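You operate a simulated robot arm through the tools that you are given. There is no shell and no other tool. Be economical: measure what you need, move in short steps, check, and stop when the job is done.

You are at the controls of a simulated two-armed robot. One attempt, no reset.

TASK
Pull both plugs, brush the dust off the hollow mandrel and rack it.
Fine: hold it while pulling; plugs into the white tray, red brush back, grey rack's middle cradle.

The check looks at the end state, three seconds after you hand in, the way a careful person would. Anything else that was tipped, shoved, dropped, spilled or broken makes it a failure.

THE ROBOT
Two 7-joint arms with two-finger parallel grippers on one trunk, on a base that drives. Base frame: it is fixed to the floor where the robot stands at the start and does not move with it; the origin is under the middle of the robot, x ahead of it, y to its left, z up; the surface under the hand at the start is at about z = 0.85. Units: m, rad, N and s.
The left shoulder is at the start at [0.06, 0.144, 0.926], the right one opposite. With the tool pointing down near the work surface each hand reaches from about 0.3 to 0.72 m from the robot's upright axis, wherever it stands, measured 20 degrees to its own side. Places, roughly: hollow mandrel (20x4x5 cm) [0.5, 0.3, 0.9]; middle cradle of the grey rack [0.6, 0, 0.9]; open end of the hollow mandrel [0.5, 0.2, 0.9]; other end of the hollow mandrel [0.5, 0.4, 0.9]; plug tray [0.7, 0.3, 0.9]; purple mandrel plug (5x5x3 cm) [0.5, 0.4, 0.9]; teal mandrel plug (5x5x3 cm) [0.5, 0.2, 0.9]. Payload 1.57 kg a hand.
The tool frame of a hand sits at the grasp point between the pads (the TCP): z along the fingers, y along the line on which they close. The tips reach 0.03 m beyond it. Largest opening 0.11 m; finger width 0.024, thickness 0.012; the body of the gripper, 0.048 by 0.112 m, starts 0.078 m behind the TCP.
Orientation is that of the tool frame in the base frame, as a unit quaternion [x, y, z, w]. With the fingers straight down and closing along the base's y, the tool's x points along the base's -x, its y along +y and its z along -z.

THE INTERFACE
- The arms move only by the tool nudge_tool. It takes "left_series", "right_series" or both (then of equal length, played together; a hand with none holds still); each is text: rows parted by semicolons, each of 6 numbers parted by spaces: the shift along the tool's x, y, z in m, then the turn, a rotation vector about the tool's x, y, z in rad. In form: tx ty tz rx ry rz; .... A call has 1 to 8 rows; each row is the pose to reach, as a shift and turn from the pose commanded when the call began, along the tool's axes at that moment. "left_fingers" and "right_fingers" are, for a hand that has rows, the gripper command, from -1 (shut) to 1 (fully open), values between in proportion, set as the call begins (left out, the last holds). A row lasts 0.2 s, in which the tool goes at most 0.05 m and 0.15 rad; a call with a longer step from one row to the next is refused whole, and so is a gripper value outside its range. Where a pose cannot be reached the arm comes as near as it can. A force on the tool above 40 N (or 10 N above the force at the start of the call, whichever is more), or a blocked arm, ends the call early, and 0.2 s more pass. The fingers move at their own pace (about 0.045 m/s each) and stop on an object; they squeeze with about 20 N. The grip force told is the motor's: it shows also when the fingers shut on nothing. Time passes only in rows, and 0.2 s behind the last, so rows that repeat a pose let the fingers close. It gives the time, the measured TCP pose, the force on the tool (base axes), the opening and the grip force at its end, in the units of the frame above (readings bear some noise), with the torque about the TCP (base axes, N m) and any sound that the robot's microphone picked up.
- Cameras (640 x 400 px; columns grow to the right, rows downward): "scene" is now at [0.0471, 0.0351, 1.5433]; the picture's right is [0.30, -0.95, 0.00], its down [-0.69, -0.22, -0.69] and it looks along [0.66, 0.21, -0.72] (base axes); focal length 285 px, centre (320, 200). "left" rides on the left gripper at [0.07, -0.016, -0.141] in its tool frame; the picture's right is [0.23, 0.97, 0.00], its down [-0.86, 0.20, -0.48] and it looks along [-0.47, 0.11, 0.88] (tool axes); focal length 222 px, centre (320, 200). "right" rides on the right gripper at [0.07, 0.016, -0.141] in its tool frame; the picture's right is [-0.23, 0.97, 0.00], its down [-0.86, -0.20, -0.48] and it looks along [-0.47, -0.11, 0.88] (tool axes); focal length 222 px, centre (320, 200). There is no depth. A picture from a camera that has moved, and an enlarged one, comes with that camera's place and axes in the base frame and with its lens. The place of the scene camera against the robot may be out by one fixed shift of up to 0.012 m in any direction.
- camera(camera): a new picture of that camera. It takes no simulated time.
- slide_trunk(by): slides the trunk up (or, below 0, down) by that many m; the arms and the scene camera ride with it, the base frame stays. It gives what a move gives, with no picture.
- roll_base(legs): drives the robot by 1 to 6 legs, each [ahead, left, turn to the left] in m, m and rad, along the robot's own axes; the way and the turn of a leg run together, so that a leg with both is an arc; at most 1.5 m and 3.142 rad a leg. The arms and the cameras ride along, it lands a little off, and it stops where it bumps. It gives what a move gives.
- head_to(pan, tilt): turns the head with the scene camera to pan (to the left, within 1.501 rad either way) and tilt (down, from -0.506 to 1.204), counted from straight ahead of the robot. It gives what a move gives.
- zoom(camera, box): a new picture of the part [left, top, right, bottom] of that camera's present view, enlarged. It takes no simulated time.
- hand_in(): hands the job in; it is judged then, once.

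Work in short steps. Places have to be worked out from the pictures, the camera data and where the tool is seen: move nearer, look again, correct. Check each grasp and each placing, and mend what went wrong. You have 120 turns and 108 pictures in all, those below and enlarged ones among them. Open the grippers and draw the arms clear of the work before you hand the job in, unless the task says otherwise; then end with one line.

The tools are called after "Call:" as a command line: name --argument value ..., lists and objects as JSON in quotes. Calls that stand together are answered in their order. nudge_tool: Moves the arms, as the interface text tells. Its arguments: {"type":"object","properties":{"left_series":{"type":"string"},"left_fingers":{"type":"number"},"right_series":{"type":"string"},"right_fingers":{"type":"number"}},"required":[]} The other tools are called the same way: slide_trunk (by) slides the trunk up or down; roll_base (legs) drives the base; head_to (pan, tilt) turns the head that bears the scene camera; camera (camera) takes a picture; zoom (camera, box) takes an enlarged picture of a part of a camera's view; hand_in () hands the job in.

At the start:

```text
t: 0.0
left_eef_pos: [0.3156, 0.4005, 0.9997]
left_tool_rot: [0.0, 1.0, 0.0, 0.0]
left_force: [0.1, 1.1, 0.5]
left_wrist_torque: [-0.03, 0.01, 0.0]
left_gripper_width: 0.11
left_grip_force: 0.0
right_eef_pos: [0.3857, 0.0583, 0.9991]
right_tool_rot: [0.0, 1.0, -0.001, 0.0]
right_force: [0.4, 1.0, 0.4]
right_wrist_torque: [0.03, -0.02, -0.03]
right_gripper_width: 0.1101
right_grip_force: 0.0
trunk travel left (down, up): [-0.525, 0.065]
robot x, y, heading: [-0.0018, -0.0025, -0.004]
head pan, tilt: [0.309, 0.806]
```

scene: 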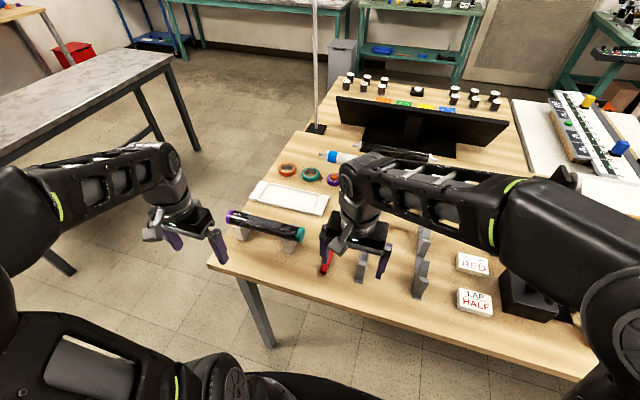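
right: 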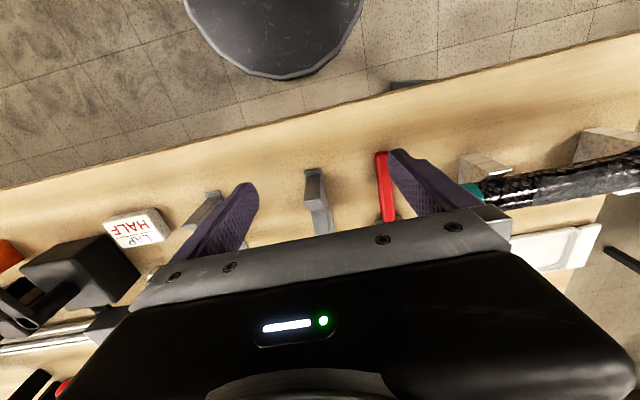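
left: 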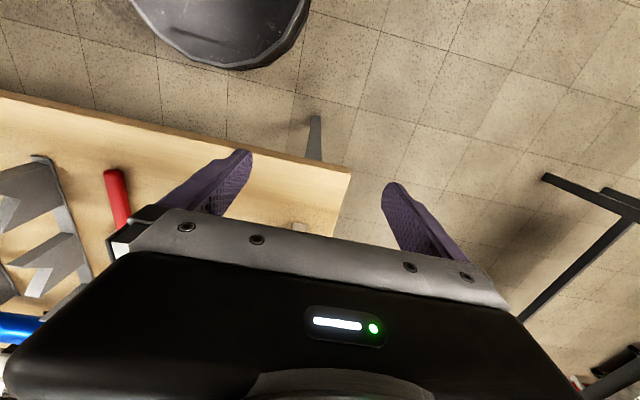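

I start with enlarged views of the work area to place the mandrel, brush, tray and rack.

Call:
zoom --camera "scene" --box '[200, 150, 360, 250]'

Call:
zoom --camera "scene" --box '[300, 200, 460, 300]'

```text
4.00 times, centred on (280, 200) of scene
camera zoom: at [0.0471, 0.0351, 1.5433], right [0.3, -0.95, 0.0], down [-0.69, -0.22, -0.69], along [0.66, 0.21, -0.72], focal length 1141 px, centre (480, 200)
```

zoom: 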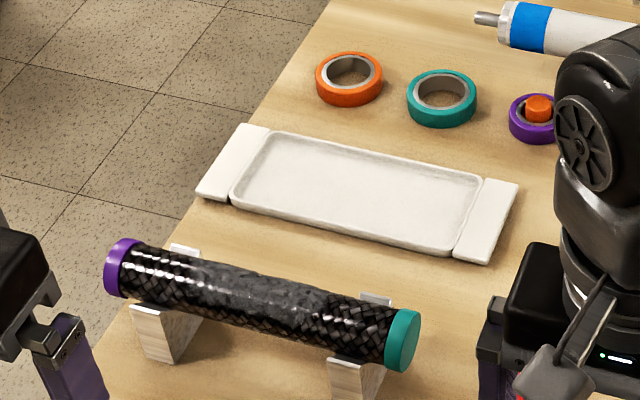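

```text
4.00 times, centred on (380, 250) of scene
camera zoom: at [0.0471, 0.0351, 1.5433], right [0.3, -0.95, 0.0], down [-0.69, -0.22, -0.69], along [0.66, 0.21, -0.72], focal length 1141 px, centre (80, 0)
```

zoom: 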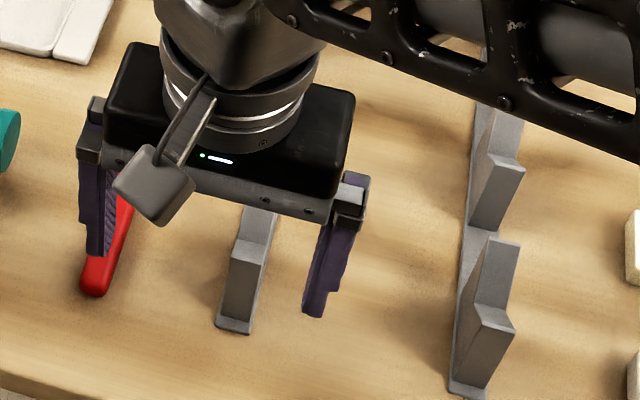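

The right arm hides the rack and brush. I lift it and swing it to the right to see them.

Call:
nudge_tool --right_series "0 -0.03 -0.03 0 0 0; 0.0 -0.06 -0.06 0 0 0; 0.02 -0.1 -0.08 0 0 0; 0.04 -0.14 -0.09 0 0 0; 0.06 -0.18 -0.1 0 0 0; 0.08 -0.22 -0.1 0 0 0; 0.09 -0.26 -0.1 0 0 0"

Call:
camera --camera "scene"

Call:
zoom --camera "scene" --box '[300, 180, 460, 280]'

```text
t: 1.6
left_eef_pos: [0.3147, 0.3991, 1.0006]
left_tool_rot: [0.0, 1.0, 0.001, 0.0]
left_force: [0.4, 0.0, 0.1]
left_wrist_torque: [0.01, 0.0, -0.02]
left_gripper_width: 0.1099
left_grip_force: 0.2
right_eef_pos: [0.2957, -0.2022, 1.1001]
right_tool_rot: [-0.001, 1.0, 0.001, 0.0]
right_force: [-0.2, 0.2, 0.4]
right_wrist_torque: [0.03, -0.01, -0.02]
right_gripper_width: 0.11
right_grip_force: 0.1
trunk travel left (down, up): [-0.525, 0.065]
robot x, y, heading: [0.0012, 0.0009, 0.002]
head pan, tilt: [0.309, 0.806]
```

```text
102 pictures are left
camera scene: at [0.0468, 0.0345, 1.5433], right [0.3, -0.95, 0.0], down [-0.69, -0.22, -0.69], along [0.66, 0.21, -0.72], focal length 285 px, centre (320, 200)
```

scene: 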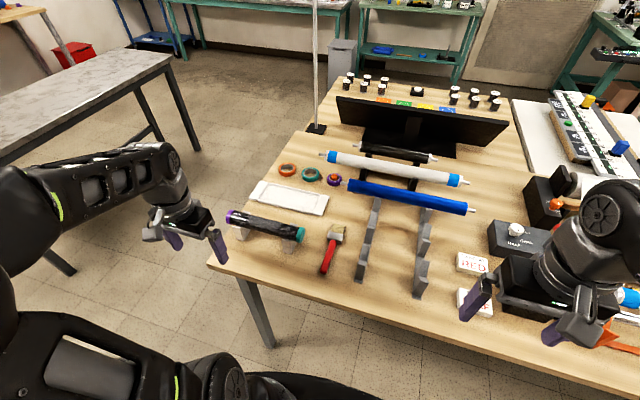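

```text
4.00 times, centred on (380, 230) of scene
camera zoom: at [0.0468, 0.0345, 1.5433], right [0.3, -0.95, 0.0], down [-0.69, -0.22, -0.69], along [0.66, 0.21, -0.72], focal length 1141 px, centre (80, 80)
```

zoom: 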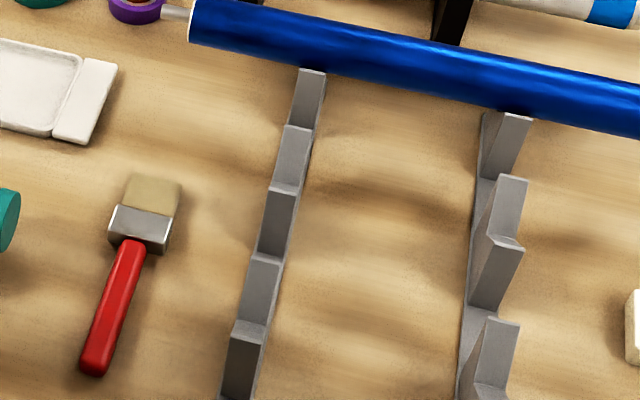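

The brush lies flat with its handle toward me. I zoom on the whole rack to count its cradles.

Call:
zoom --camera "scene" --box '[310, 150, 470, 250]'

Call:
zoom --camera "scene" --box '[310, 205, 470, 305]'

Call:
zoom --camera "scene" --box '[220, 195, 316, 255]'

```text
4.00 times, centred on (390, 200) of scene
camera zoom: at [0.0468, 0.0345, 1.5433], right [0.3, -0.95, 0.0], down [-0.69, -0.22, -0.69], along [0.66, 0.21, -0.72], focal length 1141 px, centre (40, 200)
```

zoom: 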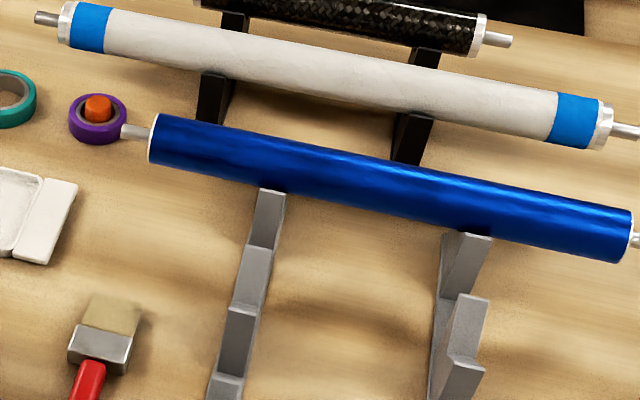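

```text
4.00 times, centred on (390, 255) of scene
camera zoom: at [0.0468, 0.0345, 1.5433], right [0.3, -0.95, 0.0], down [-0.69, -0.22, -0.69], along [0.66, 0.21, -0.72], focal length 1141 px, centre (40, -20)
```

zoom: 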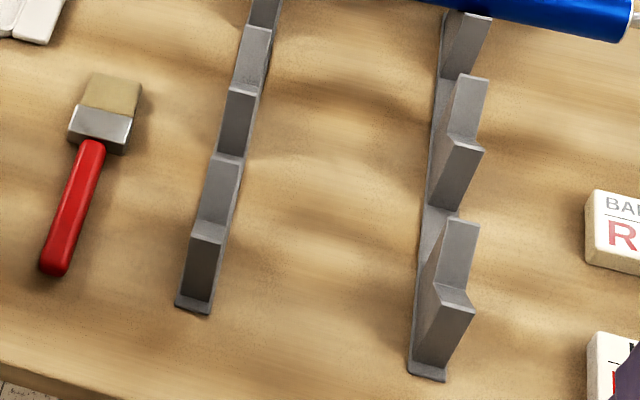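

```text
6.67 times, centred on (268, 225) of scene
camera zoom: at [0.0468, 0.0345, 1.5433], right [0.3, -0.95, 0.0], down [-0.69, -0.22, -0.69], along [0.66, 0.21, -0.72], focal length 1902 px, centre (667, 33)
```

zoom: 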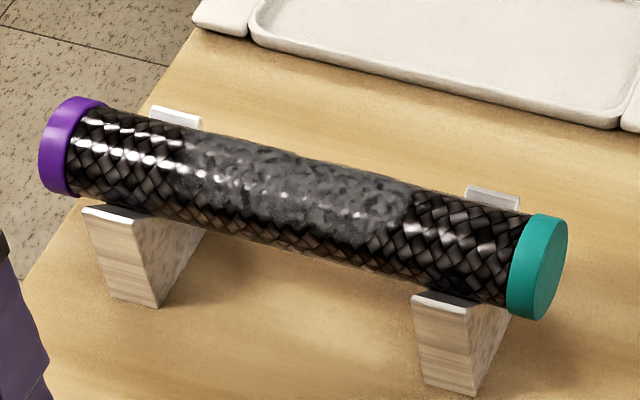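

From the scene view: mandrel lies along y at about x 0.488, y 0.23–0.453; tray around (0.65, 0.33); brush along x at y≈0.147; rack rails near y≈0.054 and −0.104, with the middle cradle x≈0.59. I turn the left hand so that it closes along x and bring it above the mandrel.

Call:
nudge_tool --left_series "-0.02 0 -0.02 0 0 0.15; -0.04 -0.01 -0.03 0 0 0.3; -0.06 -0.01 -0.04 0 0 0.45; -0.08 -0.02 -0.04 0 0 0.6; -0.10 -0.02 -0.04 0 0 0.75; -0.12 -0.03 -0.04 0 0 0.9; -0.14 -0.03 -0.04 0 0 1.05; -0.15 -0.04 -0.04 0 0 1.2"

Call:
nudge_tool --left_series "0 0 0 0 0 0.15; 0 0 0 0 0 0.3; 0 0 0 0 0 0.3708"

Call:
camera --camera "left"

Call:
camera --camera "scene"

```text
t: 3.4
left_eef_pos: [0.465, 0.3598, 1.0405]
left_tool_rot: [0.566, 0.825, -0.001, 0.0]
left_force: [-0.1, -0.5, 0.5]
left_wrist_torque: [0.02, 0.0, 0.02]
left_gripper_width: 0.1102
left_grip_force: 0.1
right_eef_pos: [0.2959, -0.2024, 1.0988]
right_tool_rot: [0.0, 1.0, 0.001, 0.0]
right_force: [-0.8, -0.4, 0.6]
right_wrist_torque: [-0.01, 0.03, -0.02]
right_gripper_width: 0.1098
right_grip_force: 0.0
trunk travel left (down, up): [-0.525, 0.065]
robot x, y, heading: [0.0006, -0.0013, -0.004]
head pan, tilt: [0.309, 0.806]
```

```text
t: 4.2
left_eef_pos: [0.4647, 0.3594, 1.0395]
left_tool_rot: [0.708, 0.707, 0.0, 0.0]
left_force: [-1.0, 0.6, 0.2]
left_wrist_torque: [0.02, -0.01, 0.03]
left_gripper_width: 0.1103
left_grip_force: 0.1
right_eef_pos: [0.2957, -0.2031, 1.0998]
right_tool_rot: [0.001, 1.0, 0.0, 0.0]
right_force: [-0.3, 0.6, 0.0]
right_wrist_torque: [0.05, -0.01, 0.0]
right_gripper_width: 0.1101
right_grip_force: 0.1
trunk travel left (down, up): [-0.525, 0.065]
robot x, y, heading: [-0.0003, -0.0012, -0.003]
head pan, tilt: [0.309, 0.806]
```

```text
97 pictures are left
camera left: at [0.4474, 0.4298, 1.1809], right [0.97, 0.22, 0.0], down [0.2, -0.86, 0.48], along [0.11, -0.47, -0.88], focal length 222 px, centre (320, 200)
```

left: 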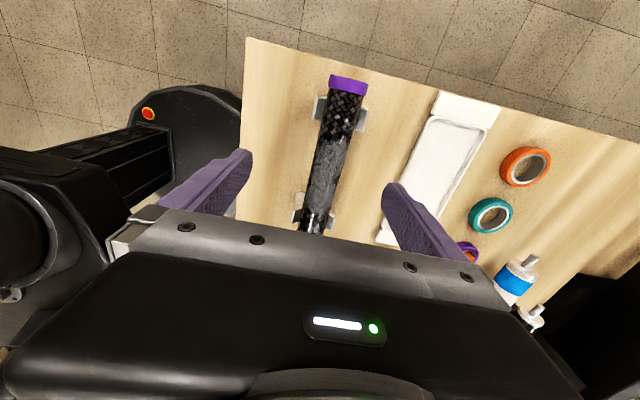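

```text
96 pictures are left
camera scene: at [0.0471, 0.035, 1.5433], right [0.3, -0.95, 0.0], down [-0.69, -0.22, -0.69], along [0.66, 0.21, -0.72], focal length 285 px, centre (320, 200)
```

scene: 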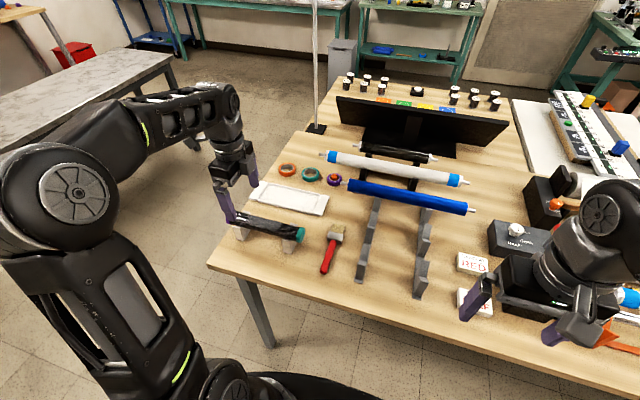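

The left wrist view puts the mandrel axis at x≈0.477 and its purple end at y≈0.44. I zoom for the fine layout.

Call:
zoom --camera "left" --box '[270, 60, 430, 240]'

Call:
zoom --camera "scene" --box '[200, 190, 328, 270]'

```text
2.22 times, centred on (350, 150) of left
camera zoom: at [0.4474, 0.4298, 1.1809], right [0.97, 0.22, 0.0], down [0.2, -0.86, 0.48], along [0.11, -0.47, -0.88], focal length 494 px, centre (253, 311)
```

zoom: 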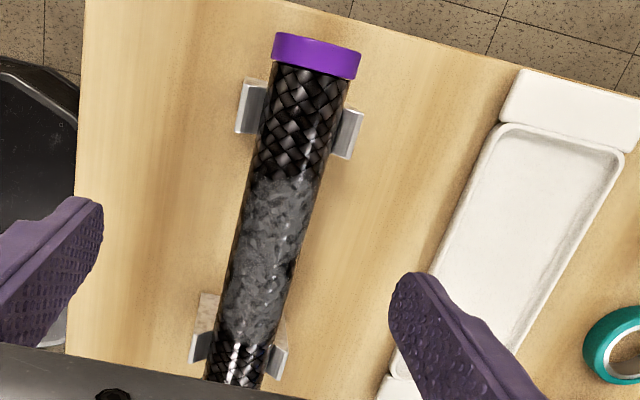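

```text
5.00 times, centred on (264, 230) of scene
camera zoom: at [0.0471, 0.035, 1.5433], right [0.3, -0.95, 0.0], down [-0.69, -0.22, -0.69], along [0.66, 0.21, -0.72], focal length 1426 px, centre (600, 50)
```

zoom: 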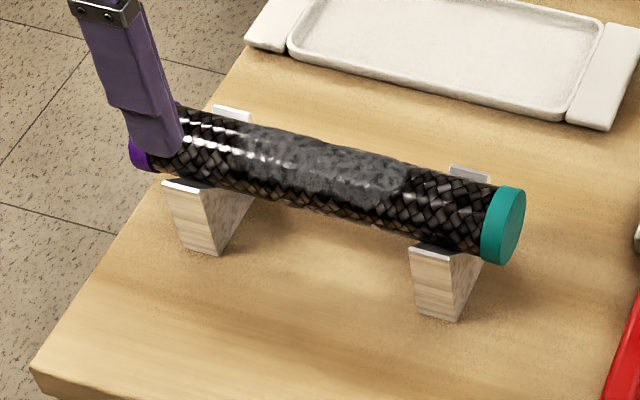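

Tube x≈0.477, dust y≈0.27–0.37, V-blocks at y≈0.386–0.411 and 0.228–0.252. I centre the left hand over the tube at y=0.36 and go partway down, then look.

Call:
nudge_tool --left_series "0 0.012 0.03 0 0 0; 0 0.012 0.06 0 0 0; 0 0.012 0.09 0 0 0; 0 0.012 0.09 0 0 0"

Call:
camera --camera "left"

Call:
zoom --camera "scene" --box '[200, 190, 328, 270]'

```text
t: 5.2
left_eef_pos: [0.4768, 0.358, 0.9502]
left_tool_rot: [0.706, 0.708, 0.0, 0.001]
left_force: [0.7, -0.4, -0.5]
left_wrist_torque: [0.0, -0.02, -0.01]
left_gripper_width: 0.11
left_grip_force: 0.1
right_eef_pos: [0.2961, -0.2015, 1.0999]
right_tool_rot: [0.0, 1.0, 0.0, 0.0]
right_force: [-0.6, -0.1, -0.2]
right_wrist_torque: [-0.02, 0.0, 0.02]
right_gripper_width: 0.1101
right_grip_force: 0.3
trunk travel left (down, up): [-0.525, 0.065]
robot x, y, heading: [-0.0037, 0.0006, 0.004]
head pan, tilt: [0.309, 0.806]
```

```text
93 pictures are left
camera left: at [0.4582, 0.4286, 1.0912], right [0.97, 0.23, 0.0], down [0.2, -0.86, 0.48], along [0.11, -0.47, -0.88], focal length 222 px, centre (320, 200)
```

left: 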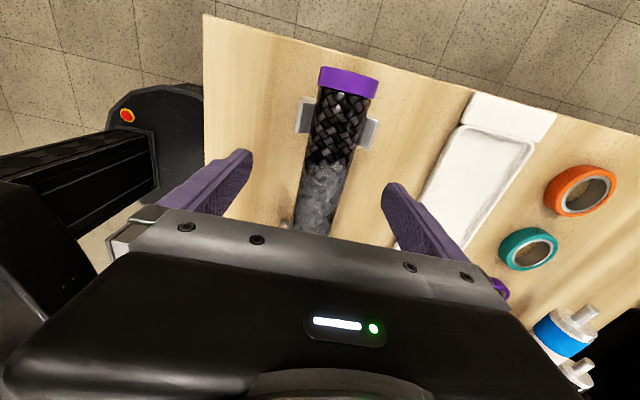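

```text
5.00 times, centred on (264, 230) of scene
camera zoom: at [0.0467, 0.0349, 1.5433], right [0.3, -0.95, 0.0], down [-0.69, -0.22, -0.69], along [0.66, 0.21, -0.72], focal length 1426 px, centre (600, 50)
```

zoom: 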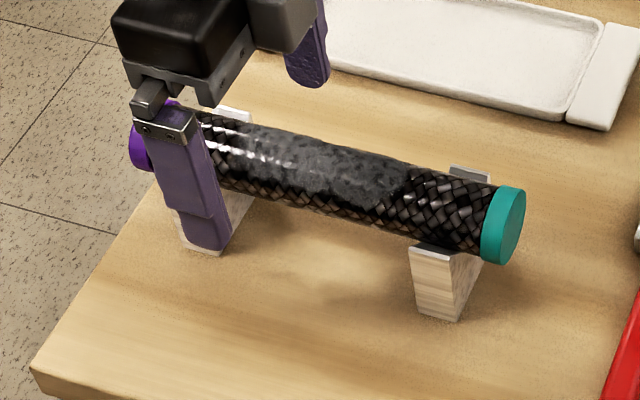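

Axis height looks like z≈0.905. I zoom the left view to measure the lateral centring before closing.

Call:
zoom --camera "left" --box '[260, 60, 420, 160]'

Call:
zoom --camera "left" --box '[240, 140, 400, 240]'

```text
4.00 times, centred on (340, 110) of left
camera zoom: at [0.4582, 0.4286, 1.0912], right [0.97, 0.23, 0.0], down [0.2, -0.86, 0.48], along [0.11, -0.47, -0.88], focal length 888 px, centre (240, 560)
```

zoom: 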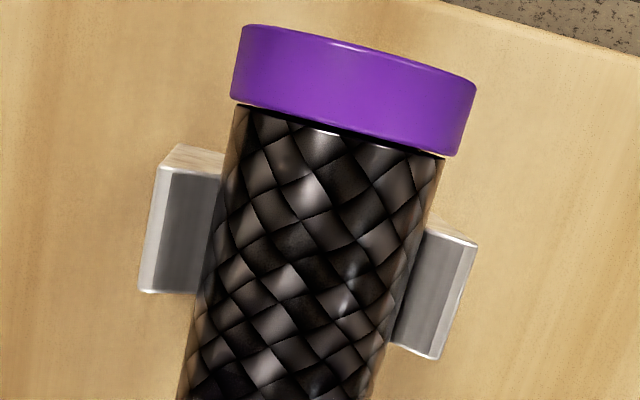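

```text
4.00 times, centred on (320, 190) of left
camera zoom: at [0.4582, 0.4286, 1.0912], right [0.97, 0.23, 0.0], down [0.2, -0.86, 0.48], along [0.11, -0.47, -0.88], focal length 888 px, centre (320, 240)
```

zoom: 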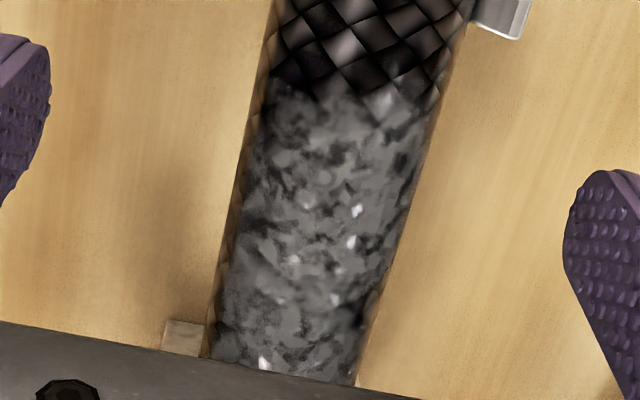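

Tube axis measures x≈0.480, diameter ≈4 cm. I go down to z≈0.905 and then close the left hand.

Call:
nudge_tool --left_series "0 0.003 0.02 0 0 0; 0 0.003 0.045 0 0 0; 0 0.003 0.045 0 0 0"

Call:
nudge_tool --left_series "0 0 0 0 0 0; 0 0 0 0 0 0; 0 0 0 0 0 0; 0 0 0 0 0 0; 0 0 0 0 0 0; 0 0 0 0 0 0" --left_fingers -1

Call:
zoom --camera "scene" --box '[200, 190, 328, 270]'

```text
t: 6.0
left_eef_pos: [0.4776, 0.36, 0.9055]
left_tool_rot: [0.707, 0.707, 0.0, -0.001]
left_force: [1.0, 0.2, -0.4]
left_wrist_torque: [-0.01, 0.03, -0.02]
left_gripper_width: 0.1102
left_grip_force: 0.0
right_eef_pos: [0.2956, -0.2023, 1.099]
right_tool_rot: [0.0, 1.0, 0.0, 0.0]
right_force: [0.6, -0.2, 0.3]
right_wrist_torque: [0.0, -0.01, -0.05]
right_gripper_width: 0.1102
right_grip_force: 0.0
trunk travel left (down, up): [-0.525, 0.065]
robot x, y, heading: [-0.0009, -0.0008, -0.0]
head pan, tilt: [0.309, 0.806]
```

```text
t: 7.4
left_eef_pos: [0.4793, 0.3597, 0.9063]
left_tool_rot: [0.707, 0.707, 0.0, 0.0]
left_force: [7.2, 0.8, 4.4]
left_wrist_torque: [-0.01, 0.09, 0.19]
left_gripper_width: 0.0397
left_grip_force: 19.7
right_eef_pos: [0.296, -0.202, 1.0981]
right_tool_rot: [0.0, 1.0, 0.001, 0.0]
right_force: [0.6, -0.5, 0.8]
right_wrist_torque: [-0.01, 0.01, 0.0]
right_gripper_width: 0.11
right_grip_force: 0.1
trunk travel left (down, up): [-0.525, 0.065]
robot x, y, heading: [-0.0013, -0.0008, 0.0]
head pan, tilt: [0.309, 0.806]
```

```text
5.00 times, centred on (264, 230) of scene
camera zoom: at [0.0479, 0.035, 1.5433], right [0.3, -0.95, 0.0], down [-0.69, -0.22, -0.69], along [0.66, 0.21, -0.72], focal length 1426 px, centre (600, 50)
```

zoom: 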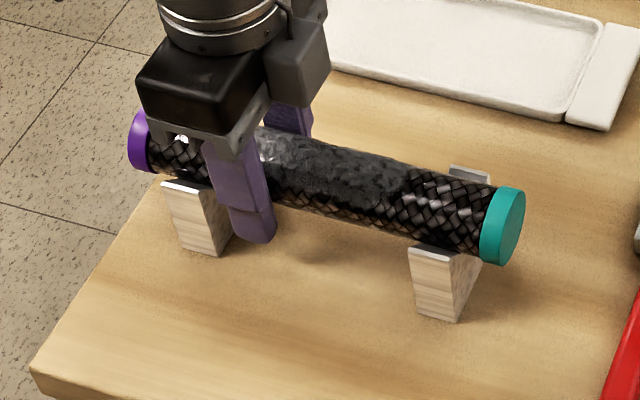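

Held (width 0.0397). A 7 N sideways load says the tube axis sits ~2 mm further in x, so I ease that off while bringing the right hand, turned, above the teal plug.

Call:
nudge_tool --right_series "-0.02 0.045 0 0 0 -0.15; -0.04 0.09 0 0 0 -0.3; -0.06 0.135 0 0 0 -0.45; -0.08 0.18 0 0 0 -0.6; -0.10 0.225 0 0 0 -0.75; -0.12 0.27 0 0 0 -0.9; -0.14 0.31 0 0 0 -1.05; -0.16 0.34 0 0 0 -1.2" --left_series "0 0.002 0 0 0 0; 0 0.002 0 0 0 0; 0 0.002 0 0 0 0; 0 0.002 0 0 0 0; 0 0.002 0 0 0 0; 0 0.002 0 0 0 0; 0 0.002 0 0 0 0; 0 0.002 0 0 0 0"

Call:
nudge_tool --right_series "-0.02 0.01 0.03 0 0 -0.15; -0.04 0.02 0.05 0 0 -0.3; -0.05 0.025 0.07 0 0 -0.3708; -0.05 0.025 0.07 0 0 -0.3708"

Call:
camera --camera "right"

Call:
camera --camera "scene"

```text
t: 9.2
left_eef_pos: [0.4802, 0.3546, 0.9051]
left_tool_rot: [0.707, 0.707, 0.0, -0.001]
left_force: [-0.4, -1.8, -0.1]
left_wrist_torque: [0.18, 0.01, -0.02]
left_gripper_width: 0.04
left_grip_force: 19.8
right_eef_pos: [0.4158, 0.058, 1.1266]
right_tool_rot: [-0.514, 0.856, 0.055, 0.019]
right_force: [0.4, -1.2, -0.3]
right_wrist_torque: [0.11, -0.03, 0.02]
right_gripper_width: 0.1099
right_grip_force: 0.1
right hand out of reach, approached as far as the arm can: row 7, 8
trunk travel left (down, up): [-0.525, 0.065]
robot x, y, heading: [-0.0007, -0.0026, 0.001]
head pan, tilt: [0.309, 0.806]
```

```text
t: 10.2
left_eef_pos: [0.4797, 0.3597, 0.9043]
left_tool_rot: [0.707, 0.707, -0.001, 0.0]
left_force: [-0.9, -0.2, 0.1]
left_wrist_torque: [-0.03, 0.02, -0.12]
left_gripper_width: 0.0396
left_grip_force: 19.7
right_eef_pos: [0.4159, 0.1261, 1.0606]
right_tool_rot: [-0.664, 0.746, 0.048, 0.027]
right_force: [-0.1, 0.5, 0.0]
right_wrist_torque: [0.0, -0.01, 0.02]
right_gripper_width: 0.11
right_grip_force: 0.2
trunk travel left (down, up): [-0.525, 0.065]
robot x, y, heading: [-0.0014, -0.002, 0.0]
head pan, tilt: [0.309, 0.806]
```

```text
88 pictures are left
camera right: at [0.3943, 0.0454, 1.1948], right [-0.94, 0.34, 0.06], down [0.31, 0.77, 0.56], along [0.14, 0.54, -0.83], focal length 222 px, centre (320, 200)
```

right: 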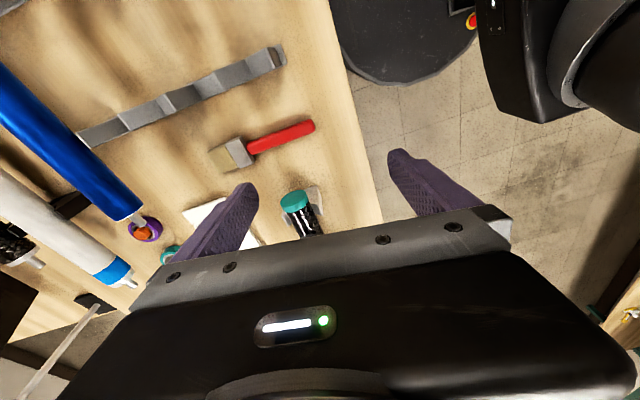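

```text
87 pictures are left
camera scene: at [0.0471, 0.0351, 1.5433], right [0.3, -0.95, 0.0], down [-0.69, -0.22, -0.69], along [0.66, 0.21, -0.72], focal length 285 px, centre (320, 200)
```

scene: 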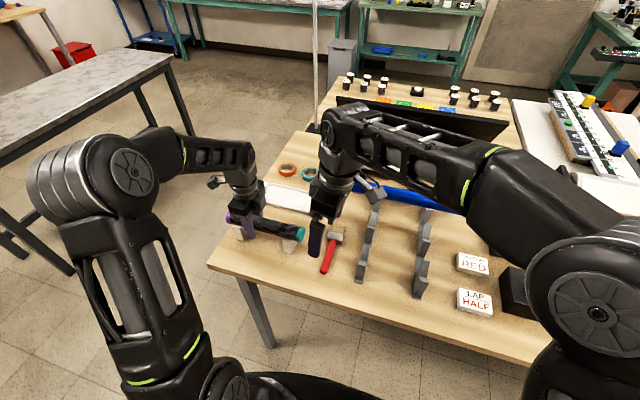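

The high pose was out of reach so the right hand came in tilted and short. I bring it lower and straighten it to close along x, just in front of the teal plug and above it.

Call:
nudge_tool --right_series "-0.018 -0.015 0.022 0.008 0.027 -0.029; -0.035 -0.03 0.043 0.015 0.053 -0.058; -0.052 -0.045 0.064 0.023 0.08 -0.087; -0.0687 -0.0604 0.0855 0.03 0.106 -0.116; -0.0687 -0.0604 0.0855 0.03 0.106 -0.116"

Call:
camera --camera "right"

Call:
zoom --camera "scene" --box '[220, 160, 380, 260]'

```text
t: 11.4
left_eef_pos: [0.4807, 0.3599, 0.9055]
left_tool_rot: [0.707, 0.707, 0.001, -0.001]
left_force: [-1.0, -1.2, 0.0]
left_wrist_torque: [-0.15, -0.01, -0.15]
left_gripper_width: 0.0398
left_grip_force: 20.1
right_eef_pos: [0.4826, 0.1979, 0.9818]
right_tool_rot: [-0.707, 0.708, 0.0, 0.001]
right_force: [0.2, 0.1, -0.4]
right_wrist_torque: [-0.02, -0.01, 0.0]
right_gripper_width: 0.11
right_grip_force: 0.1
trunk travel left (down, up): [-0.525, 0.065]
robot x, y, heading: [0.0006, 0.0018, 0.005]
head pan, tilt: [0.309, 0.806]
```

```text
86 pictures are left
camera right: at [0.4655, 0.1279, 1.1231], right [-0.97, 0.23, 0.0], down [0.2, 0.85, 0.48], along [0.11, 0.47, -0.88], focal length 222 px, centre (320, 200)
```

right: 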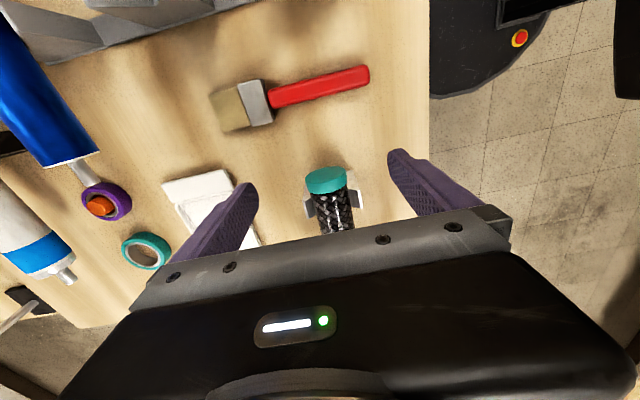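

```text
4.00 times, centred on (300, 210) of scene
camera zoom: at [0.0472, 0.035, 1.5433], right [0.3, -0.95, 0.0], down [-0.69, -0.22, -0.69], along [0.66, 0.21, -0.72], focal length 1141 px, centre (400, 160)
```

zoom: 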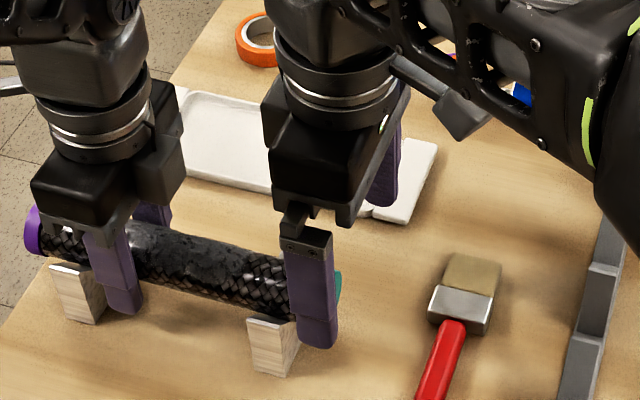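

Clear view of the teal plug. I zoom for its exact place.

Call:
zoom --camera "right" --box '[270, 150, 398, 230]'

Call:
zoom --camera "right" --box '[200, 40, 392, 160]'

```text
5.00 times, centred on (334, 190) of right
camera zoom: at [0.4655, 0.1279, 1.1231], right [-0.97, 0.23, 0.0], down [0.2, 0.85, 0.48], along [0.11, 0.47, -0.88], focal length 1111 px, centre (250, 250)
```

zoom: 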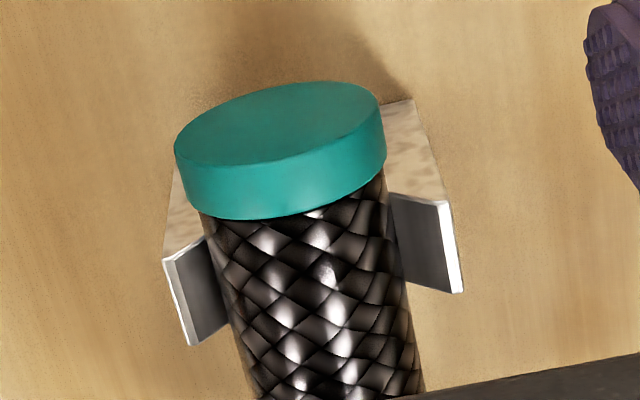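

```text
3.33 times, centred on (296, 100) of right
camera zoom: at [0.4655, 0.1279, 1.1231], right [-0.97, 0.23, 0.0], down [0.2, 0.85, 0.48], along [0.11, 0.47, -0.88], focal length 740 px, centre (400, 533)
```

zoom: 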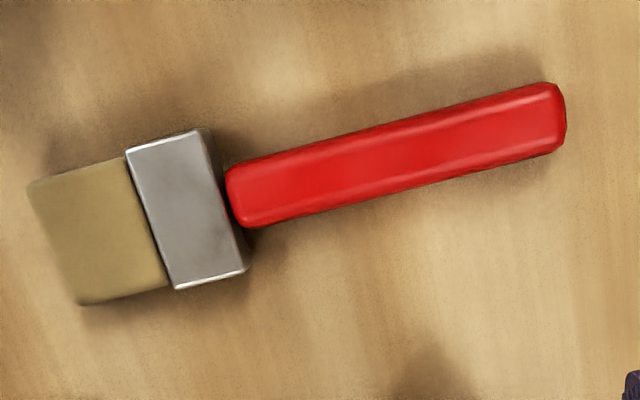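

Teal flange: outer face y≈0.216, centre x≈0.480. I lower the right hand around it at y≈0.218, z≈0.905, then close.

Call:
nudge_tool --right_series "-0.01 0.002 0.03 0 0 0; -0.02 0.002 0.055 0 0 0; -0.02 0.002 0.077 0 0 0; -0.02 0.002 0.077 0 0 0"

Call:
nudge_tool --right_series "0 0 0 0 0 0; 0 0 0 0 0 0; 0 0 0 0 0 0; 0 0 0 0 0 0; 0 0 0 0 0 0; 0 0 0 0 0 0" --right_fingers -1

Call:
zoom --camera "scene" --box '[220, 160, 380, 260]'

```text
t: 12.4
left_eef_pos: [0.4809, 0.3589, 0.9048]
left_tool_rot: [0.707, 0.707, -0.001, 0.0]
left_force: [-0.9, 0.5, -0.1]
left_wrist_torque: [-0.04, -0.05, -0.04]
left_gripper_width: 0.0395
left_grip_force: 20.0
right_eef_pos: [0.4809, 0.2181, 0.905]
right_tool_rot: [-0.707, 0.707, 0.001, 0.001]
right_force: [0.4, 0.6, 0.1]
right_wrist_torque: [0.05, 0.0, -0.01]
right_gripper_width: 0.1097
right_grip_force: 0.1
trunk travel left (down, up): [-0.525, 0.065]
robot x, y, heading: [-0.0001, -0.0017, 0.001]
head pan, tilt: [0.309, 0.806]
```

```text
t: 13.8
left_eef_pos: [0.481, 0.3598, 0.9065]
left_tool_rot: [0.707, 0.707, 0.0, 0.0]
left_force: [0.9, 0.6, 0.4]
left_wrist_torque: [0.03, 0.04, 0.15]
left_gripper_width: 0.04
left_grip_force: 19.2
right_eef_pos: [0.4799, 0.2169, 0.9043]
right_tool_rot: [-0.706, 0.708, 0.0, 0.0]
right_force: [-1.1, -1.3, 0.8]
right_wrist_torque: [0.0, 0.01, 0.0]
right_gripper_width: 0.0412
right_grip_force: 19.8
trunk travel left (down, up): [-0.525, 0.065]
robot x, y, heading: [-0.0003, -0.0002, 0.001]
head pan, tilt: [0.309, 0.806]
```

```text
4.00 times, centred on (300, 210) of scene
camera zoom: at [0.047, 0.0352, 1.5433], right [0.3, -0.95, 0.0], down [-0.69, -0.22, -0.69], along [0.66, 0.21, -0.72], focal length 1141 px, centre (400, 160)
```

zoom: 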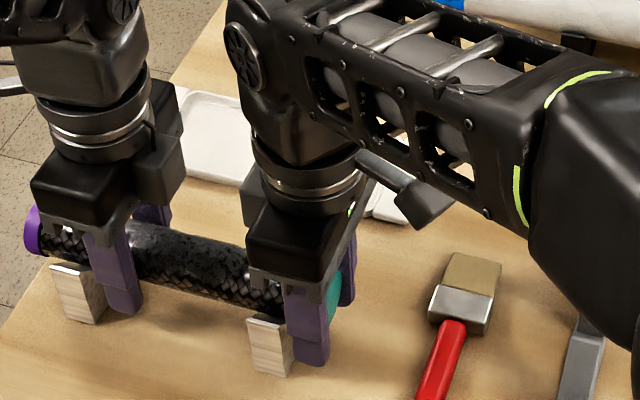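

Plug gripped (0.0412 wide, wider than the tube). I pull it straight out along −y while the left hand holds.

Call:
nudge_tool --right_series "0.005 0 0 0 0 0; 0.01 0 0 0 0 0; 0.015 0 0 0 0 0; 0.02 0 0 0 0 0; 0.025 0 0 0 0 0; 0.03 0 0 0 0 0; 0.035 0 0 0 0 0; 0.04 0 0 0 0 0"

Call:
zoom --camera "scene" --box '[220, 160, 380, 260]'

```text
t: 15.6
left_eef_pos: [0.4812, 0.3594, 0.904]
left_tool_rot: [0.707, 0.707, 0.0, 0.0]
left_force: [-0.8, -0.1, -0.7]
left_wrist_torque: [-0.02, 0.02, -0.09]
left_gripper_width: 0.0396
left_grip_force: 19.5
right_eef_pos: [0.4813, 0.1764, 0.9049]
right_tool_rot: [-0.707, 0.707, 0.001, 0.001]
right_force: [0.2, 0.1, 1.1]
right_wrist_torque: [0.04, 0.0, 0.02]
right_gripper_width: 0.0412
right_grip_force: 19.9
trunk travel left (down, up): [-0.525, 0.065]
robot x, y, heading: [-0.0005, -0.0006, -0.006]
head pan, tilt: [0.309, 0.806]
```

```text
4.00 times, centred on (300, 210) of scene
camera zoom: at [0.0472, 0.0351, 1.5433], right [0.3, -0.95, 0.0], down [-0.69, -0.22, -0.69], along [0.66, 0.21, -0.72], focal length 1141 px, centre (400, 160)
```

zoom: 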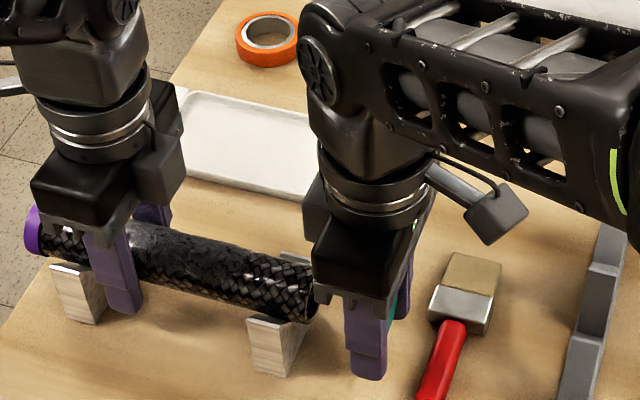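

The teal plug is out and the bore is open. I lift it and carry it toward the near-right part of the tray.

Call:
nudge_tool --right_series "0.005 0 -0.04 0 0 0; 0.005 -0.01 -0.07 0 0 0; -0.01 -0.05 -0.07 0 0 0; -0.03 -0.09 -0.07 0 0 0; -0.05 -0.12 -0.07 0 0 0; -0.07 -0.15 -0.07 0 0 0; -0.084 -0.164 -0.07 0 0 0; -0.084 -0.164 -0.07 0 0 0"

Call:
camera --camera "right"

Call:
camera --camera "scene"

```text
t: 17.4
left_eef_pos: [0.4795, 0.3591, 0.9061]
left_tool_rot: [0.707, 0.707, 0.0, 0.0]
left_force: [0.0, 0.8, 0.0]
left_wrist_torque: [0.05, -0.01, 0.05]
left_gripper_width: 0.04
left_grip_force: 19.1
right_eef_pos: [0.5228, 0.1835, 0.9748]
right_tool_rot: [-0.707, 0.707, 0.0, 0.0]
right_force: [-0.1, -0.1, 0.0]
right_wrist_torque: [-0.03, 0.02, -0.03]
right_gripper_width: 0.0413
right_grip_force: 20.1
right hand out of reach, approached as far as the arm can: row 3, 4, 5, 6, 7, 8
trunk travel left (down, up): [-0.525, 0.065]
robot x, y, heading: [0.0028, 0.0015, -0.003]
head pan, tilt: [0.309, 0.806]
```

```text
80 pictures are left
camera right: at [0.5067, 0.1139, 1.1166], right [-0.97, 0.23, 0.0], down [0.2, 0.85, 0.48], along [0.11, 0.47, -0.88], focal length 222 px, centre (320, 200)
```

right: 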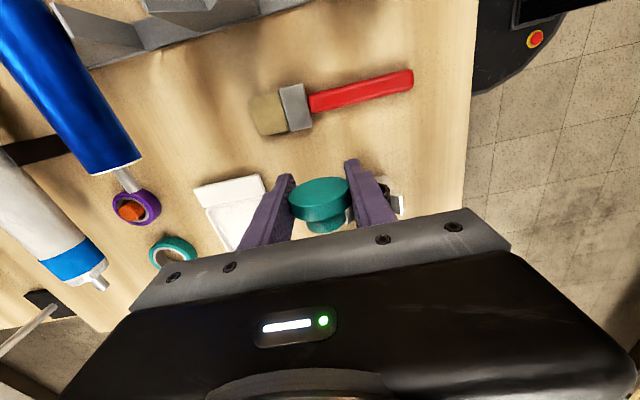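

```text
79 pictures are left
camera scene: at [0.0473, 0.0352, 1.5433], right [0.3, -0.95, 0.0], down [-0.69, -0.22, -0.69], along [0.66, 0.21, -0.72], focal length 285 px, centre (320, 200)
```

scene: 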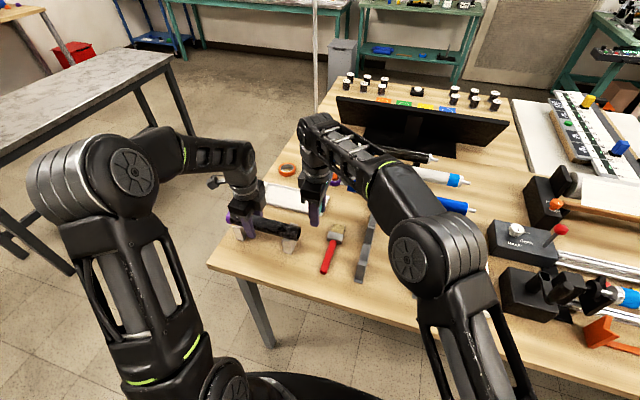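

The right hand stops at x≈0.52, so the base must come closer. First I release the mandrel (it rests in its V-blocks) and lift the left hand clear.

Call:
nudge_tool --left_series "0 0 0 0 0 0; 0 0 0 0 0 0; 0 0 0 0 0 0; 0 0 0 0 0 0; 0 0 0 0 0 0" --left_fingers 0.6

Call:
nudge_tool --left_series "0 0 -0.03 0 0 0; 0 0 -0.06 0 0 0; 0 0 -0.09 0 0 0; 0 0 -0.12 0 0 0; 0 0 -0.14 0 0 0; 0 0 -0.14 0 0 0" --right_series "0 0 -0.01 0 0 0; 0 0 -0.02 0 0 0; 0 0 -0.02 0 0 0; 0 0 -0.02 0 0 0; 0 0 -0.02 0 0 0; 0 0 -0.02 0 0 0"

Call:
zoom --camera "scene" --box '[200, 160, 360, 260]'

```text
t: 18.6
left_eef_pos: [0.4805, 0.3603, 0.9062]
left_tool_rot: [0.707, 0.707, 0.0, 0.0]
left_force: [-1.2, 1.1, 0.3]
left_wrist_torque: [0.03, 0.0, -0.01]
left_gripper_width: 0.0882
left_grip_force: 0.1
right_eef_pos: [0.5231, 0.1823, 0.975]
right_tool_rot: [-0.706, 0.708, 0.001, 0.001]
right_force: [0.3, 0.8, 0.2]
right_wrist_torque: [-0.02, 0.0, 0.02]
right_gripper_width: 0.041
right_grip_force: 20.1
trunk travel left (down, up): [-0.525, 0.065]
robot x, y, heading: [-0.0006, 0.0042, -0.001]
head pan, tilt: [0.309, 0.806]
```

```text
t: 20.0
left_eef_pos: [0.4819, 0.3576, 1.0424]
left_tool_rot: [0.707, 0.708, 0.0, 0.0]
left_force: [0.4, 0.3, 1.3]
left_wrist_torque: [0.01, -0.01, -0.01]
left_gripper_width: 0.0881
left_grip_force: 0.1
right_eef_pos: [0.5227, 0.1817, 0.9834]
right_tool_rot: [-0.706, 0.708, 0.0, 0.002]
right_force: [-0.8, -0.1, -0.5]
right_wrist_torque: [0.03, 0.04, 0.03]
right_gripper_width: 0.0411
right_grip_force: 20.5
right hand out of reach, approached as far as the arm can: row 2, 3, 4, 5, 6
trunk travel left (down, up): [-0.525, 0.065]
robot x, y, heading: [-0.0009, 0.0005, 0.001]
head pan, tilt: [0.309, 0.806]
```

```text
4.00 times, centred on (280, 210) of scene
camera zoom: at [0.0473, 0.0352, 1.5433], right [0.3, -0.95, 0.0], down [-0.69, -0.22, -0.69], along [0.66, 0.21, -0.72], focal length 1141 px, centre (480, 160)
```

zoom: 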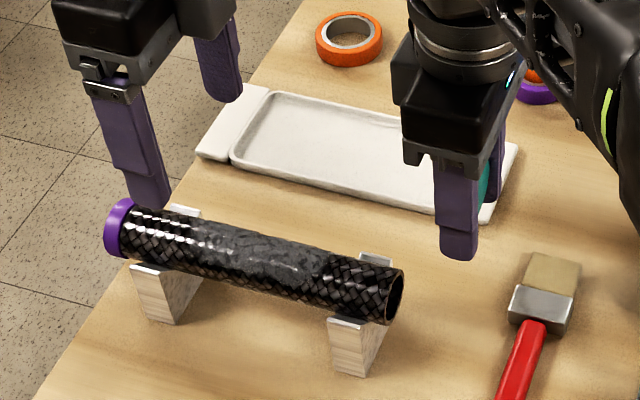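

Mandrel sits undisturbed. I drive 0.12 m ahead and 0.08 m left, which carries the plug over the tray's right half.

Call:
roll_base --legs '[[0.06, 0.04, 0], [0.06, 0.04, 0]]'

Call:
camera --camera "scene"

Call:
camera --camera "right"

```text
t: 21.6
left_eef_pos: [0.6013, 0.4404, 1.0414]
left_tool_rot: [0.707, 0.707, -0.002, -0.001]
left_force: [0.1, 0.2, -0.6]
left_wrist_torque: [-0.01, 0.04, 0.01]
left_gripper_width: 0.0881
left_grip_force: 0.1
right_eef_pos: [0.6421, 0.2642, 0.9829]
right_tool_rot: [-0.706, 0.708, 0.001, 0.001]
right_force: [-0.1, -0.1, -0.4]
right_wrist_torque: [0.01, 0.04, 0.0]
right_gripper_width: 0.041
right_grip_force: 20.0
trunk travel left (down, up): [-0.525, 0.065]
robot x, y, heading: [0.1157, 0.0809, 0.001]
head pan, tilt: [0.309, 0.806]
```

```text
77 pictures are left
camera scene: at [0.1666, 0.1174, 1.5432], right [0.3, -0.95, 0.0], down [-0.69, -0.22, -0.69], along [0.66, 0.21, -0.72], focal length 285 px, centre (320, 200)
```

scene: 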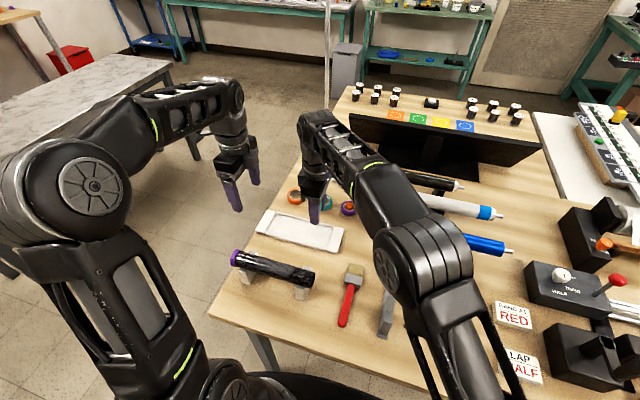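

```text
76 pictures are left
camera right: at [0.6245, 0.1951, 1.1247], right [-0.97, 0.23, 0.0], down [0.2, 0.85, 0.48], along [0.11, 0.47, -0.88], focal length 222 px, centre (320, 200)
```

right: 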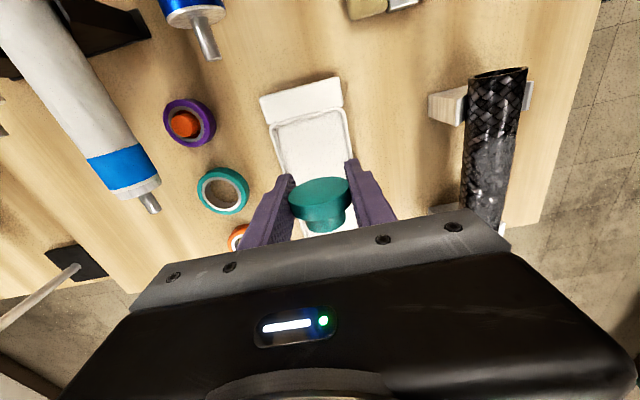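

The plug hangs above the tray; its interior spans about x 0.61–0.70 from y 0.234 on. I lower it at (0.652, 0.275), just above the floor.

Call:
nudge_tool --right_series "-0.005 -0.005 0.03 0 0 0; -0.011 -0.010 0.06 0 0 0; -0.011 -0.010 0.08 0 0 0; -0.011 -0.010 0.09 0 0 0; -0.011 -0.010 0.095 0 0 0; -0.011 -0.010 0.095 0 0 0"

Call:
camera --camera "right"

Call:
zoom --camera "scene" --box '[240, 180, 368, 260]'

```text
t: 23.0
left_eef_pos: [0.6, 0.4404, 1.043]
left_tool_rot: [0.707, 0.707, 0.0, 0.0]
left_force: [0.4, 0.0, -0.3]
left_wrist_torque: [-0.01, 0.0, 0.03]
left_gripper_width: 0.0879
left_grip_force: 0.1
right_eef_pos: [0.6503, 0.2742, 0.8898]
right_tool_rot: [-0.706, 0.708, 0.001, 0.002]
right_force: [-0.3, 0.1, 0.0]
right_wrist_torque: [0.0, -0.01, 0.03]
right_gripper_width: 0.0413
right_grip_force: 20.4
trunk travel left (down, up): [-0.525, 0.065]
robot x, y, heading: [0.1175, 0.0797, 0.0]
head pan, tilt: [0.309, 0.806]
```

```text
75 pictures are left
camera right: at [0.6332, 0.2056, 1.0308], right [-0.97, 0.23, 0.0], down [0.2, 0.85, 0.48], along [0.11, 0.47, -0.88], focal length 222 px, centre (320, 200)
```

right: 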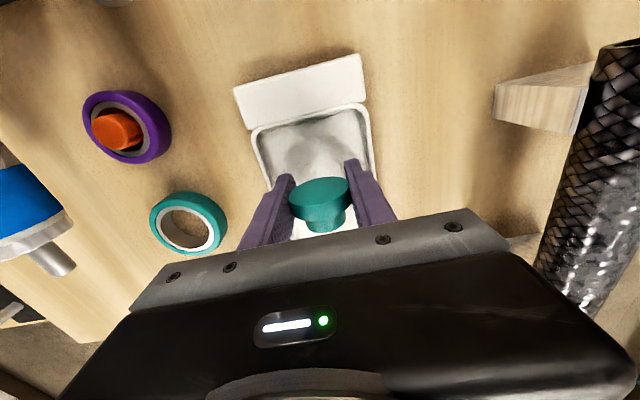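

```text
5.00 times, centred on (304, 220) of scene
camera zoom: at [0.1652, 0.1164, 1.5433], right [0.3, -0.95, 0.0], down [-0.69, -0.22, -0.69], along [0.66, 0.21, -0.72], focal length 1426 px, centre (400, 100)
```

zoom: 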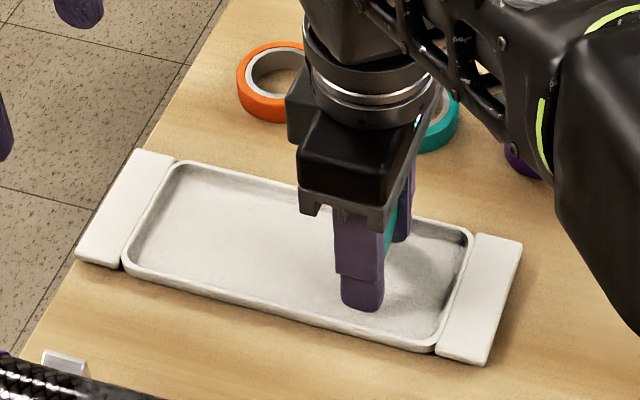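

Well inside the tray. I lower a few more millimetres, watching the force.

Call:
nudge_tool --right_series "0 0 0.002 0 0 0; 0 0 0.004 0 0 0; 0 0 0.005 0 0 0"

Call:
nudge_tool --right_series "0 0 0 0 0 0; 0 0 0 0 0 0; 0 0 0 0 0 0" --right_fingers 0.05

Call:
nudge_tool --right_series "0 0 -0.03 0 0 0; 0 0 -0.06 0 0 0; 0 0 -0.09 0 0 0; 0 0 -0.09 0 0 0"

Call:
camera --camera "right"

```text
t: 23.8
left_eef_pos: [0.6007, 0.4402, 1.043]
left_tool_rot: [0.707, 0.707, 0.0, 0.0]
left_force: [0.7, 0.1, -0.2]
left_wrist_torque: [-0.02, -0.02, -0.01]
left_gripper_width: 0.0882
left_grip_force: 0.1
right_eef_pos: [0.6505, 0.2753, 0.8831]
right_tool_rot: [-0.706, 0.708, 0.001, 0.002]
right_force: [0.7, 0.0, 1.4]
right_wrist_torque: [-0.03, 0.05, 0.0]
right_gripper_width: 0.0411
right_grip_force: 19.3
trunk travel left (down, up): [-0.525, 0.065]
robot x, y, heading: [0.119, 0.0783, 0.002]
head pan, tilt: [0.309, 0.806]
```

```text
t: 24.6
left_eef_pos: [0.5993, 0.4385, 1.0431]
left_tool_rot: [0.707, 0.707, 0.001, 0.0]
left_force: [-0.9, -0.1, -0.7]
left_wrist_torque: [-0.01, -0.03, 0.03]
left_gripper_width: 0.0879
left_grip_force: 0.1
right_eef_pos: [0.6515, 0.2757, 0.8835]
right_tool_rot: [-0.707, 0.707, 0.0, 0.003]
right_force: [2.1, -0.7, 3.1]
right_wrist_torque: [-0.05, 0.05, 0.04]
right_gripper_width: 0.0559
right_grip_force: 0.0
trunk travel left (down, up): [-0.525, 0.065]
robot x, y, heading: [0.1234, 0.0812, -0.005]
head pan, tilt: [0.309, 0.806]
```

```text
t: 25.6
left_eef_pos: [0.5993, 0.4397, 1.0422]
left_tool_rot: [0.707, 0.708, 0.0, 0.0]
left_force: [-0.2, 0.1, 0.2]
left_wrist_torque: [-0.01, -0.01, -0.01]
left_gripper_width: 0.0879
left_grip_force: 0.2
right_eef_pos: [0.651, 0.2753, 0.9635]
right_tool_rot: [-0.707, 0.707, 0.0, 0.006]
right_force: [-0.2, 0.9, -0.4]
right_wrist_torque: [-0.01, -0.01, -0.01]
right_gripper_width: 0.0578
right_grip_force: 0.1
right hand out of reach, approached as far as the arm can: row 3, 4
trunk travel left (down, up): [-0.525, 0.065]
robot x, y, heading: [0.1178, 0.0829, -0.002]
head pan, tilt: [0.309, 0.806]
```

```text
73 pictures are left
camera right: at [0.6331, 0.205, 1.1051], right [-0.97, 0.23, -0.01], down [0.2, 0.85, 0.49], along [0.12, 0.47, -0.87], focal length 222 px, centre (320, 200)
```

right: 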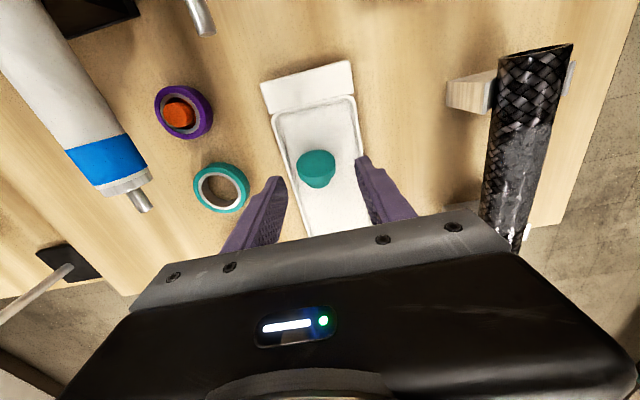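

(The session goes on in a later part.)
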